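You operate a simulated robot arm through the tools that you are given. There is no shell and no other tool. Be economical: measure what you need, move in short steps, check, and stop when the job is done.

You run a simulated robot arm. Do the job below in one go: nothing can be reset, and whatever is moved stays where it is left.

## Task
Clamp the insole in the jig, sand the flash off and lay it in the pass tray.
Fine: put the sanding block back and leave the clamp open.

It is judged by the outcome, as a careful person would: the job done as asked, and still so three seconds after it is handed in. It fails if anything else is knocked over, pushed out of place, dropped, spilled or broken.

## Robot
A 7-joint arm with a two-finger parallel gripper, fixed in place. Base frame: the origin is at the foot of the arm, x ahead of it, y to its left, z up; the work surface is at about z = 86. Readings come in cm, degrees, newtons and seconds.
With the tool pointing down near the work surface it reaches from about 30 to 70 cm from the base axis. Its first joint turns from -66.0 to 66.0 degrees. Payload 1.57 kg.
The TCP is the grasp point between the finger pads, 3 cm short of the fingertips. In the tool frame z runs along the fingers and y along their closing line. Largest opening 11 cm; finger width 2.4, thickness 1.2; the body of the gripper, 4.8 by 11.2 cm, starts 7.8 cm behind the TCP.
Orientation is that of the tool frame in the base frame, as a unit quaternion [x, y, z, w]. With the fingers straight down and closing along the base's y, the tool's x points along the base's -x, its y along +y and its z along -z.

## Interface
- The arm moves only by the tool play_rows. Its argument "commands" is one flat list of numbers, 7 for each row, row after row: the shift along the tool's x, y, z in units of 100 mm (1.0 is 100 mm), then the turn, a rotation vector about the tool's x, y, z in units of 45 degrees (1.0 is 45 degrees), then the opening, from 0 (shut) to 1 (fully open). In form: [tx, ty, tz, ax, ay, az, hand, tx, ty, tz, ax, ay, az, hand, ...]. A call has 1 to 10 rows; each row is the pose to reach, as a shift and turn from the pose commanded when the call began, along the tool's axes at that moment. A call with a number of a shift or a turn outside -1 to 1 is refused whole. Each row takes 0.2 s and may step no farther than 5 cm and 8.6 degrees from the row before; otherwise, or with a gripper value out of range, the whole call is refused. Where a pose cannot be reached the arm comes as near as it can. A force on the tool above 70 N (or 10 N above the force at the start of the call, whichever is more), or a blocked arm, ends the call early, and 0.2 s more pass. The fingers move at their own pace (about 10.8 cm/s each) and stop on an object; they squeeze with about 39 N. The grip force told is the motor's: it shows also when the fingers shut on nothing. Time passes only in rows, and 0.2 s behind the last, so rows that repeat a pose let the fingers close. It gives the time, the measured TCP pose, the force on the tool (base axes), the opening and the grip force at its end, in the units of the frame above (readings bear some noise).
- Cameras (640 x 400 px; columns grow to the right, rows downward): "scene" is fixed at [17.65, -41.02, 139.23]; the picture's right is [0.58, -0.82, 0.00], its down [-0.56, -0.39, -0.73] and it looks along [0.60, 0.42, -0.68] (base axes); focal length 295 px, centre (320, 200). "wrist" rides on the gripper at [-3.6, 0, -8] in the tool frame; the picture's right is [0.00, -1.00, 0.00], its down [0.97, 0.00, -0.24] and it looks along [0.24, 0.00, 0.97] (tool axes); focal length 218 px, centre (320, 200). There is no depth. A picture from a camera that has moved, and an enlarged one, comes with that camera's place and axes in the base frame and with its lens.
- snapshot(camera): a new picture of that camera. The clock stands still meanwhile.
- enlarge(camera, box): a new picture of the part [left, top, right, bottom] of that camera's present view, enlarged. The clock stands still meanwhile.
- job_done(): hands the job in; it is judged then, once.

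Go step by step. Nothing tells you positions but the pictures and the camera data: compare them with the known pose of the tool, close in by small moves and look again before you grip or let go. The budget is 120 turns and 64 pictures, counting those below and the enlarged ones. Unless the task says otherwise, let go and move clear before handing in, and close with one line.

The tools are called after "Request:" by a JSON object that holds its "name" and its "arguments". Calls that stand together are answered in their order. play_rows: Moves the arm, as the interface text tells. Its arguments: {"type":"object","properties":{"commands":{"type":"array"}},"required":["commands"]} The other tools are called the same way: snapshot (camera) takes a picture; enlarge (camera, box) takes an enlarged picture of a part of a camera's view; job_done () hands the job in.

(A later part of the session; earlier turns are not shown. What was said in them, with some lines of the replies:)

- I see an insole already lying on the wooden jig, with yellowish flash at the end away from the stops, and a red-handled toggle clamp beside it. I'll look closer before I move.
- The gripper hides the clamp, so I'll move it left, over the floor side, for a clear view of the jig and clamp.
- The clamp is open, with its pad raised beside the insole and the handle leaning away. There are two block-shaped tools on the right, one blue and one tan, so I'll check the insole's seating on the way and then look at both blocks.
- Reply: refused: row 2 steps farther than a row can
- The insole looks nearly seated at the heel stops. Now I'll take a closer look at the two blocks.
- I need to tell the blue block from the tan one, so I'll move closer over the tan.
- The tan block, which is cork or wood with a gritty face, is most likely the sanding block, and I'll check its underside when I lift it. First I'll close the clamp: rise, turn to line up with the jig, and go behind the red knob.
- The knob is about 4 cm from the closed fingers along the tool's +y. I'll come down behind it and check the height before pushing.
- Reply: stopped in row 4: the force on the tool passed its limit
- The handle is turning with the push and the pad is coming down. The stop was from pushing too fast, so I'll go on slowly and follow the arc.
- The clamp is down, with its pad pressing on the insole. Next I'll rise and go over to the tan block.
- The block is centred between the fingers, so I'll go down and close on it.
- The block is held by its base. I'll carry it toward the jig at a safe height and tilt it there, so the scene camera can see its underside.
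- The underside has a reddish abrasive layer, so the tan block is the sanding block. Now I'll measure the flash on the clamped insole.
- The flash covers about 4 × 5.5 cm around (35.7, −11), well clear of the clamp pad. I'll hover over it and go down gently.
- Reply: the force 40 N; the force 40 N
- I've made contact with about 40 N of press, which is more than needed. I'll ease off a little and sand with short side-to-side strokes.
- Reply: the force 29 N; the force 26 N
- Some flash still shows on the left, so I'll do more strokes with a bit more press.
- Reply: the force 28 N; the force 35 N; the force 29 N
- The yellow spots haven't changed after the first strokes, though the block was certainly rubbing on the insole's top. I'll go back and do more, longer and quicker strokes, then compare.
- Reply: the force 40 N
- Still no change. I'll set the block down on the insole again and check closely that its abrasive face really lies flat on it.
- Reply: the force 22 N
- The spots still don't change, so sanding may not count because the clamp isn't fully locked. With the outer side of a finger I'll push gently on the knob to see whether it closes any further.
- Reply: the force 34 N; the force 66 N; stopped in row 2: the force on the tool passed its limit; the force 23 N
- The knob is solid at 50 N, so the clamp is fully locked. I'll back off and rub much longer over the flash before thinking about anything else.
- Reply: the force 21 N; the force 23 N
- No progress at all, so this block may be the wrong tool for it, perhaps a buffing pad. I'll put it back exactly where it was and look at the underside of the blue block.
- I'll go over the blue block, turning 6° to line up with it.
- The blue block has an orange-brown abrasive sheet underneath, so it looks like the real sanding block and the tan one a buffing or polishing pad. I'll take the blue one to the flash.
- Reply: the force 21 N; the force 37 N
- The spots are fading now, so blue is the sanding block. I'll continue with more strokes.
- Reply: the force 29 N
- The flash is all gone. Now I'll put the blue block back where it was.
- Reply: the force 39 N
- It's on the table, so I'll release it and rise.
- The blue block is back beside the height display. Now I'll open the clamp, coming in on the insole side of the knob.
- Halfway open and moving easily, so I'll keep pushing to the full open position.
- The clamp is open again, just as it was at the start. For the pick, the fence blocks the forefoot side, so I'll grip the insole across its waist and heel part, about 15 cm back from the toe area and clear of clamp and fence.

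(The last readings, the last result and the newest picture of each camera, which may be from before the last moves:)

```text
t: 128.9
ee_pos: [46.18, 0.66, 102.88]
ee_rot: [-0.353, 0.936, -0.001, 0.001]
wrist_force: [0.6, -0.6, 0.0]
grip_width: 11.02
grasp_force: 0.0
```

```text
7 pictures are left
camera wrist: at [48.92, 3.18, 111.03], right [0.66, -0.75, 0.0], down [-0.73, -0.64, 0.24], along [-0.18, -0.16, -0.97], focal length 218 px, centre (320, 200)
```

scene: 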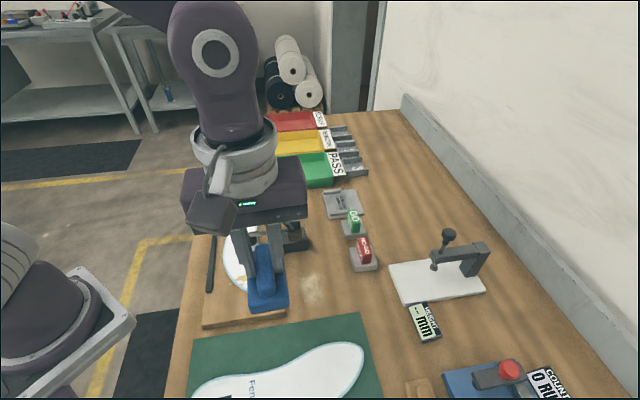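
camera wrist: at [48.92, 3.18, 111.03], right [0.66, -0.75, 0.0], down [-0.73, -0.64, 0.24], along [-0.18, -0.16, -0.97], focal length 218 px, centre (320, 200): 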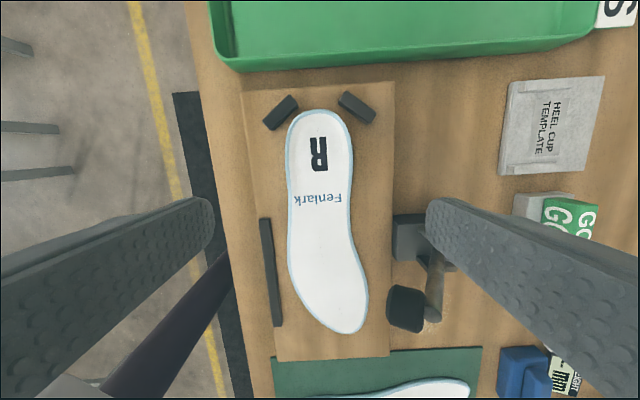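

I'm centred over the waist, so I'll go down with open fingers and feel for the board.

Request:
{"name": "play_rows", "arguments": {"commands": [0, 0.01, 0.4, 0, 0, 0, 1, 0, 0.01, 0.8, 0, 0, 0, 1, 0, 0.01, 1.0, 0, 0, 0, 1]}}

Request:
{"name": "play_rows", "arguments": {"commands": [0, 0, 0.04, 0, 0, 0, 1, 0, 0, 0.08, 0, 0, 0, 1]}}

Request:
{"name": "play_rows", "arguments": {"commands": [0, 0, 0.02, 0, 0, 0, 1, 0, 0, 0.04, 0, 0, 0, 1]}}

Request:
{"name": "play_rows", "arguments": {"commands": [0, 0, 0.015, 0, 0, 0, 1, 0, 0, 0.03, 0, 0, 0, 1]}}

```text
t: 129.7
ee_pos: [46.02, 0.87, 92.87]
ee_rot: [-0.354, 0.935, -0.001, 0.0]
wrist_force: [-0.1, -0.1, 0.3]
grip_width: 11.01
grasp_force: 0.1
```

```text
t: 130.3
ee_pos: [46.0, 0.67, 92.22]
ee_rot: [-0.353, 0.936, -0.001, 0.0]
wrist_force: [-0.5, 0.2, -0.2]
grip_width: 11.02
grasp_force: 0.1
```

```text
t: 130.9
ee_pos: [45.96, 0.89, 91.8]
ee_rot: [-0.354, 0.935, -0.001, 0.0]
wrist_force: [0.4, 0.4, 0.0]
grip_width: 11.0
grasp_force: 0.1
```

```text
t: 131.5
ee_pos: [46.02, 0.83, 91.62]
ee_rot: [-0.354, 0.935, -0.001, 0.0]
wrist_force: [0.0, 0.2, 1.2]
grip_width: 11.02
grasp_force: 0.2
```

Request:
{"name": "play_rows", "arguments": {"commands": [0, 0, 0.015, 0, 0, 0, 1, 0, 0, 0.02, 0, 0, 0, 1]}}

Request:
{"name": "play_rows", "arguments": {"commands": [0, 0, 0.01, 0, 0, 0, 1, 0, 0, 0.02, 0, 0, 0, 1]}}

```text
t: 132.1
ee_pos: [45.96, 0.79, 91.3]
ee_rot: [-0.354, 0.935, 0.001, 0.001]
wrist_force: [-0.6, -1.0, -0.2]
grip_width: 11.01
grasp_force: 0.0
```

```text
t: 132.7
ee_pos: [45.88, 0.74, 91.21]
ee_rot: [-0.353, 0.936, 0.0, 0.001]
wrist_force: [-4.0, 1.9, 27.8]
grip_width: 10.98
grasp_force: 0.1
```

The board is at tip height 88.2. I'll raise a hair, then close gently.

Request:
{"name": "play_rows", "arguments": {"commands": [0, 0, -0.025, 0, 0, 0, 1, 0, 0, -0.025, 0, 0, 0, 0.6, 0, 0, -0.025, 0, 0, 0, 0.3, 0, 0, -0.025, 0, 0, 0, 0.3, 0, 0, -0.025, 0, 0, 0, 0.3]}}

Request:
{"name": "play_rows", "arguments": {"commands": [0, 0, -0.05, 0, 0, 0, 0.3, 0, 0, -0.1, 0, 0, 0, 0.3, 0, 0, -0.15, 0, 0, 0, 0.3]}}

Request:
{"name": "enlarge", "arguments": {"camera": "scene", "box": [190, 120, 370, 300]}}

```text
t: 133.9
ee_pos: [45.9, 0.78, 91.31]
ee_rot: [-0.354, 0.935, -0.001, 0.0]
wrist_force: [0.2, 1.1, 1.1]
grip_width: 6.59
grasp_force: 38.5
```

```text
t: 134.7
ee_pos: [45.93, 0.79, 92.89]
ee_rot: [-0.353, 0.936, 0.0, 0.001]
wrist_force: [0.3, 0.3, -0.1]
grip_width: 6.54
grasp_force: 39.5
```

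```text
2.22 times, centred on (280, 210) of scene
camera zoom: at [17.65, -41.02, 139.23], right [0.58, -0.82, 0.0], down [-0.56, -0.39, -0.73], along [0.6, 0.42, -0.68], focal length 655 px, centre (409, 178)
```

zoom: 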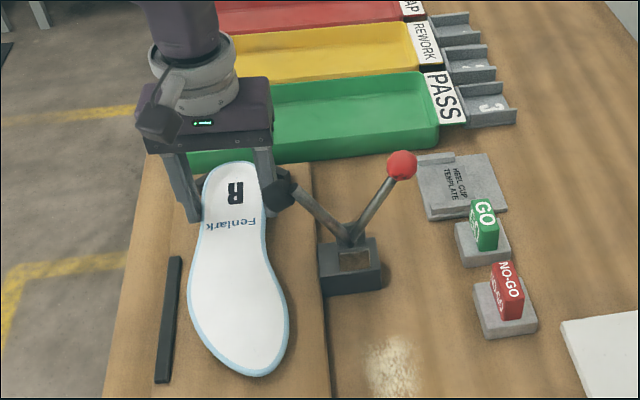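

The insole is gripped and lifting. The clamp pad overhangs close to its right edge, so I'll sidestep left at low height before rising.

Request:
{"name": "play_rows", "arguments": {"commands": [0, 0, -0.1, 0, 0, 0, 0.3, 0, 0, -0.2, 0, 0, 0, 0.3, 0, 0.15, -0.2, 0, 0, 0, 0.3, 0, 0.3, -0.2, 0, 0, 0, 0.3, -0.1, 0.4, -0.2, 0, 0, 0, 0.3, -0.1, 0.4, -0.4, 0, 0, 0, 0.3, -0.1, 0.4, -0.7, 0, 0, 0, 0.3, -0.1, 0.4, -1.0, 0, 0, 0, 0.3]}}

Request:
{"name": "play_rows", "arguments": {"commands": [0, 0, -0.3, 0, 0, 0, 0.3, 0, 0, -0.6, 0, 0, 0, 0.3, 0, 0, -0.9, 0, 0, 0, 0.3]}}

Request:
{"name": "snapshot", "arguments": {"camera": "wrist"}}

```text
t: 136.5
ee_pos: [44.0, 4.32, 103.11]
ee_rot: [-0.354, 0.935, -0.001, 0.0]
wrist_force: [-0.2, -0.3, -0.4]
grip_width: 6.54
grasp_force: 39.8
```

```text
t: 137.3
ee_pos: [44.14, 4.32, 111.8]
ee_rot: [-0.353, 0.935, 0.0, 0.0]
wrist_force: [0.1, -0.8, -0.5]
grip_width: 6.59
grasp_force: 39.8
```

```text
5 pictures are left
camera wrist: at [46.94, 6.89, 119.99], right [0.66, -0.75, 0.0], down [-0.73, -0.64, 0.24], along [-0.18, -0.16, -0.97], focal length 218 px, centre (320, 200)
```

wrist: 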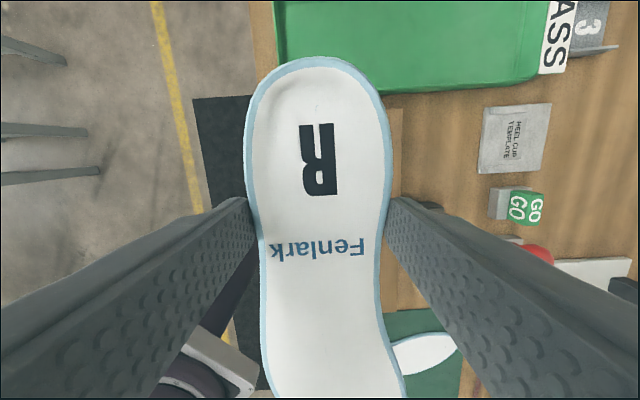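

The insole is held level. The tray's long side runs about 45° across, so I'll turn the insole by 88° in the air and watch that the wrist follows.

Request:
{"name": "play_rows", "arguments": {"commands": [0, 0, 0, 0, 0, -0.167, 0.3, 0, 0, 0, 0, 0, -0.333, 0.3, 0, 0, 0, 0, 0, -0.5, 0.3, 0, 0, 0, 0, 0, -0.667, 0.3, 0, 0, 0, 0, 0, -0.833, 0.3, 0, 0, 0, 0, 0, -1.0, 0.3, 0, 0, 0, 0, 0, -1.0, 0.3]}}

Request:
{"name": "play_rows", "arguments": {"commands": [0, 0, 0, 0, 0, -0.167, 0.3, 0, 0, 0, 0, 0, -0.333, 0.3, 0, 0, 0, 0, 0, -0.5, 0.3, 0, 0, 0, 0, 0, -0.667, 0.3, 0, 0, 0, 0, 0, -0.833, 0.3, 0, 0, 0, 0, 0, -0.967, 0.3, 0, 0, 0, 0, 0, -0.967, 0.3]}}

```text
t: 138.9
ee_pos: [44.11, 4.37, 111.96]
ee_rot: [-0.685, 0.728, 0.0, -0.001]
wrist_force: [-0.7, -0.7, -0.6]
grip_width: 6.56
grasp_force: 39.0
```

```text
t: 140.5
ee_pos: [43.96, 4.37, 111.89]
ee_rot: [0.906, -0.423, 0.0, 0.0]
wrist_force: [0.3, 0.2, -0.8]
grip_width: 6.6
grasp_force: 38.7
```

The turn followed fully. Now I'll carry the insole over the PASS tray.

Request:
{"name": "play_rows", "arguments": {"commands": [0.08, -0.3, 0, 0, 0, 0, 0.3, 0.16, -0.6, 0, 0, 0, 0, 0.3, 0.232, -0.87, 0, 0, 0, 0, 0.3]}}

Request:
{"name": "play_rows", "arguments": {"commands": [0.08, -0.3, 0, 0, 0, 0, 0.3, 0.16, -0.6, 0, 0, 0, 0, 0.3, 0.232, -0.87, 0, 0, 0, 0, 0.3, 0.232, -0.87, 0.4, 0, 0, 0, 0.3, 0.232, -0.87, 0.8, 0, 0, 0, 0.3, 0.232, -0.87, 0.8, 0, 0, 0, 0.3]}}

Request:
{"name": "snapshot", "arguments": {"camera": "wrist"}}

```text
t: 141.3
ee_pos: [52.07, 8.1, 111.75]
ee_rot: [0.906, -0.423, 0.002, 0.0]
wrist_force: [1.2, -0.4, 0.2]
grip_width: 6.55
grasp_force: 39.1
```

```text
t: 142.7
ee_pos: [60.2, 11.99, 103.85]
ee_rot: [0.906, -0.424, 0.0, 0.0]
wrist_force: [0.1, 0.6, 0.2]
grip_width: 6.57
grasp_force: 38.4
```

```text
4 pictures are left
camera wrist: at [58.01, 14.86, 111.97], right [0.77, 0.64, 0.0], down [0.62, -0.74, 0.24], along [0.15, -0.19, -0.97], focal length 218 px, centre (320, 200)
```

wrist: 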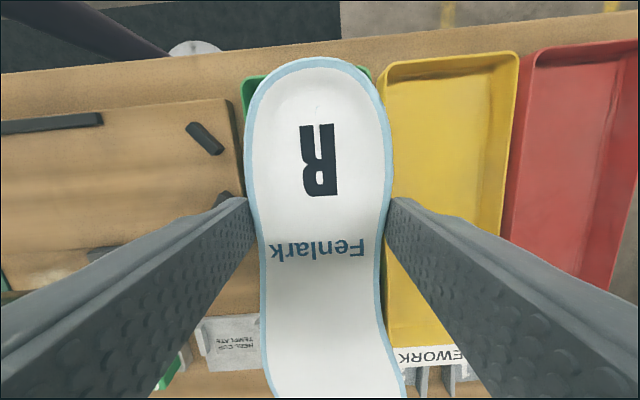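

The insole lines up with the green tray, needing about a 0.5 cm shift to the front. I'll shift and go down slowly.

Request:
{"name": "play_rows", "arguments": {"commands": [0, 0.046, 0, 0, 0, 0, 0.3, 0, 0.046, 0.35, 0, 0, 0, 0.3, 0, 0.046, 0.7, 0, 0, 0, 0.3, 0, 0.046, 0.95, 0, 0, 0, 0.3, 0, 0.046, 1.0, 0, 0, 0, 0.3]}}

Request:
{"name": "snapshot", "arguments": {"camera": "scene"}}

```text
t: 143.9
ee_pos: [59.88, 11.82, 93.86]
ee_rot: [0.906, -0.424, 0.001, 0.001]
wrist_force: [-0.1, -1.0, -0.6]
grip_width: 6.58
grasp_force: 39.1
```

```text
3 pictures are left
```

scene: 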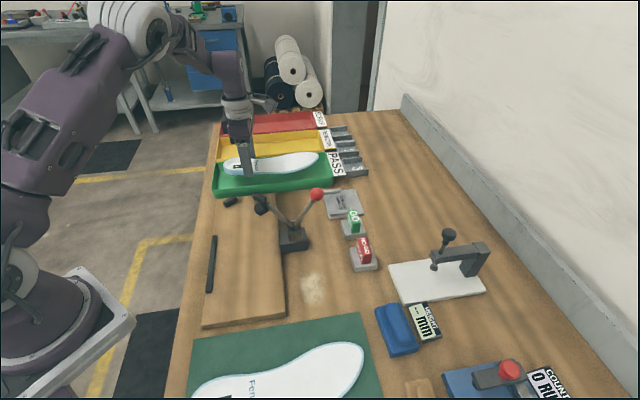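

It's well placed over the tray, so I'll lower it to the floor.

Request:
{"name": "play_rows", "arguments": {"commands": [0, 0, 0.08, 0, 0, 0, 0.3, 0, 0, 0.16, 0, 0, 0, 0.3, 0, 0, 0.24, 0, 0, 0, 0.3]}}

Request:
{"name": "play_rows", "arguments": {"commands": [0, 0, 0.04, 0, 0, 0, 0.3, 0, 0, 0.08, 0, 0, 0, 0.3]}}

Request:
{"name": "play_rows", "arguments": {"commands": [0, 0, 0.025, 0, 0, 0, 0.3, 0, 0, 0.05, 0, 0, 0, 0.3]}}

```text
t: 144.7
ee_pos: [60.01, 11.79, 91.53]
ee_rot: [0.906, -0.423, 0.001, 0.0]
wrist_force: [0.0, -0.6, -1.1]
grip_width: 6.54
grasp_force: 38.8
```

```text
t: 145.3
ee_pos: [60.03, 11.67, 90.67]
ee_rot: [0.906, -0.424, 0.0, 0.0]
wrist_force: [0.7, 0.4, -1.5]
grip_width: 6.56
grasp_force: 39.4
```

```text
t: 145.9
ee_pos: [60.06, 11.68, 90.13]
ee_rot: [0.906, -0.424, 0.0, 0.0]
wrist_force: [-0.2, 0.8, -0.8]
grip_width: 6.55
grasp_force: 39.3
```

Request:
{"name": "play_rows", "arguments": {"commands": [0, 0, 0.015, 0, 0, 0, 0.3, 0, 0, 0.03, 0, 0, 0, 0.3]}}

Request:
{"name": "play_rows", "arguments": {"commands": [0, 0, 0.015, 0, 0, 0, 0.3, 0, 0, 0.025, 0, 0, 0, 0.3]}}

```text
t: 146.5
ee_pos: [59.99, 11.59, 89.93]
ee_rot: [0.906, -0.423, 0.001, 0.001]
wrist_force: [-0.8, 0.2, -0.3]
grip_width: 6.56
grasp_force: 39.1
```

```text
t: 147.1
ee_pos: [59.99, 11.59, 89.74]
ee_rot: [0.906, -0.424, 0.0, 0.0]
wrist_force: [0.0, -0.3, -0.9]
grip_width: 6.53
grasp_force: 38.9
```

Request:
{"name": "play_rows", "arguments": {"commands": [0, 0, 0.01, 0, 0, 0, 0.3, 0, 0, 0.02, 0, 0, 0, 0.3]}}

Request:
{"name": "play_rows", "arguments": {"commands": [0, 0, 0.01, 0, 0, 0, 0.3]}}

```text
t: 147.7
ee_pos: [60.01, 11.66, 89.44]
ee_rot: [0.906, -0.423, 0.002, 0.0]
wrist_force: [0.1, -0.5, 7.3]
grip_width: 6.55
grasp_force: 39.2
```

```text
t: 148.1
ee_pos: [59.97, 11.69, 89.67]
ee_rot: [0.906, -0.424, 0.002, 0.001]
wrist_force: [-1.1, -1.9, 25.6]
grip_width: 6.54
grasp_force: 38.8
```

It's on the tray floor. I'll open just enough and lift away.

Request:
{"name": "play_rows", "arguments": {"commands": [0, 0, -0.012, 0, 0, 0, 0.3, 0, 0, -0.012, 0, 0, 0, 0.64, 0, 0, -0.012, 0, 0, 0, 0.67, 0, 0, -0.012, 0, 0, 0, 0.67]}}

Request:
{"name": "play_rows", "arguments": {"commands": [0, 0, -0.1, 0, 0, 0, 0.67, 0, 0, -0.25, 0, 0, 0, 0.67, 0, 0, -0.5, 0, 0, 0, 0.67, 0, 0, -0.9, 0, 0, 0, 0.67, 0, 0, -1.0, 0, 0, 0, 0.67]}}

Request:
{"name": "play_rows", "arguments": {"commands": [0, 0, -0.4, 0, 0, 0, 0.67, 0, 0.4, -0.8, 0, 0, 0, 0.67, 0, 0.8, -1.0, 0, 0, 0, 0.67, 0, 1.0, -1.0, 0, 0, 0, 0.67]}}

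Request:
{"name": "snapshot", "arguments": {"camera": "scene"}}

```text
t: 149.1
ee_pos: [59.86, 11.65, 89.43]
ee_rot: [0.906, -0.423, -0.001, 0.001]
wrist_force: [0.4, 0.6, 0.0]
grip_width: 7.36
grasp_force: 0.0
```

```text
t: 150.3
ee_pos: [60.02, 11.59, 99.59]
ee_rot: [0.906, -0.422, -0.001, 0.002]
wrist_force: [-0.1, -0.2, -1.4]
grip_width: 7.37
grasp_force: 0.0
```

```text
refused: row 2 steps farther than a row can; nothing moved
```

```text
2 pictures are left
```

scene: 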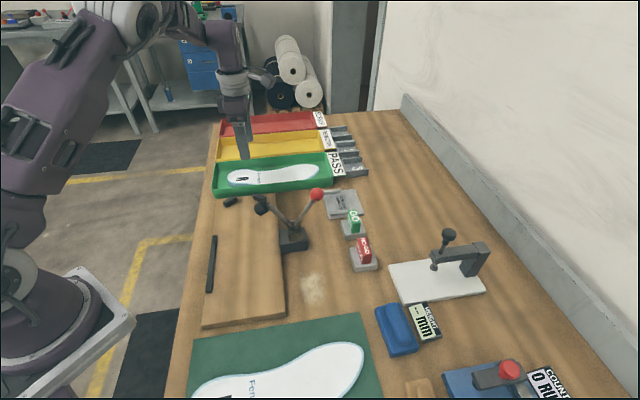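

The insole lies flat in the PASS tray. I'll rise clear and take a last close look at the tray and the blue block.

Request:
{"name": "play_rows", "arguments": {"commands": [0, 0, -0.4, 0, 0, 0, 0.67, 0, 0.2, -0.8, 0, 0, 0, 0.67, 0, 0.5, -1.0, 0, 0, 0, 0.67, 0, 0.9, -1.0, 0, 0, 0, 0.67]}}

Request:
{"name": "enlarge", "arguments": {"camera": "scene", "box": [340, 220, 640, 400]}}

Request:
{"name": "enlarge", "arguments": {"camera": "scene", "box": [190, 110, 350, 260]}}

```text
t: 151.3
ee_pos: [53.31, 5.68, 109.35]
ee_rot: [0.906, -0.423, 0.0, -0.001]
wrist_force: [0.5, 0.6, 0.3]
grip_width: 7.36
grasp_force: 0.1
```

```text
2.13 times, centred on (490, 310) of scene
camera zoom: at [17.65, -41.02, 139.23], right [0.58, -0.82, 0.0], down [-0.56, -0.39, -0.73], along [0.6, 0.42, -0.68], focal length 629 px, centre (-43, -35)
```

zoom: 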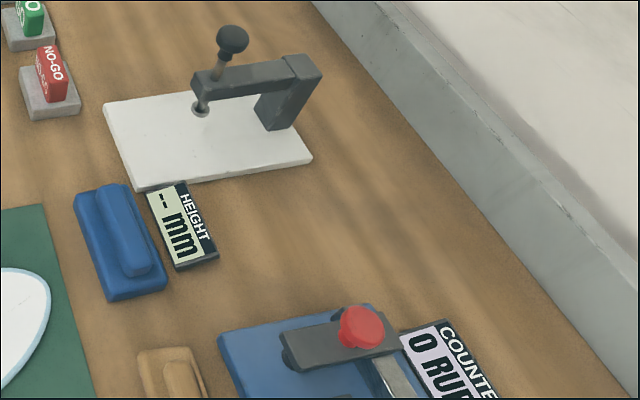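

```text
2.67 times, centred on (270, 185) of scene
camera zoom: at [17.65, -41.02, 139.23], right [0.58, -0.82, 0.0], down [-0.56, -0.39, -0.73], along [0.6, 0.42, -0.68], focal length 786 px, centre (453, 240)
```

zoom: 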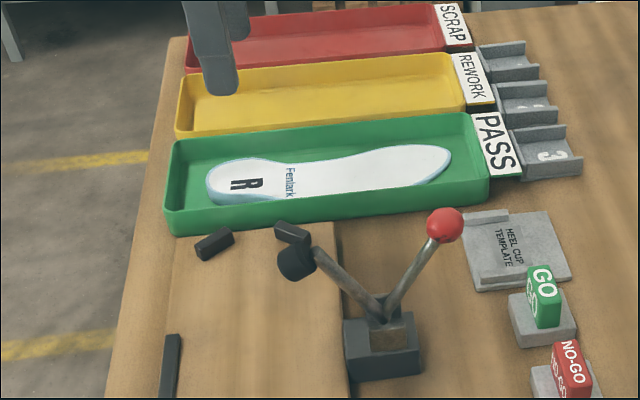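

Everything is where it should be: the insole is clean and flat in the PASS tray, both blocks are back in their places, the clamp is open and the arm is clear.

Request:
{"name": "job_done", "arguments": {}}

```text
The job is handed in.
```

The insole was clamped and its flash sanded off, and it now lies flat in the PASS tray. The sanding block is back within a few millimetres of its spot and the clamp is open. I tried the tan block first by mistake: it left the flash unchanged, and it went back in its place too.
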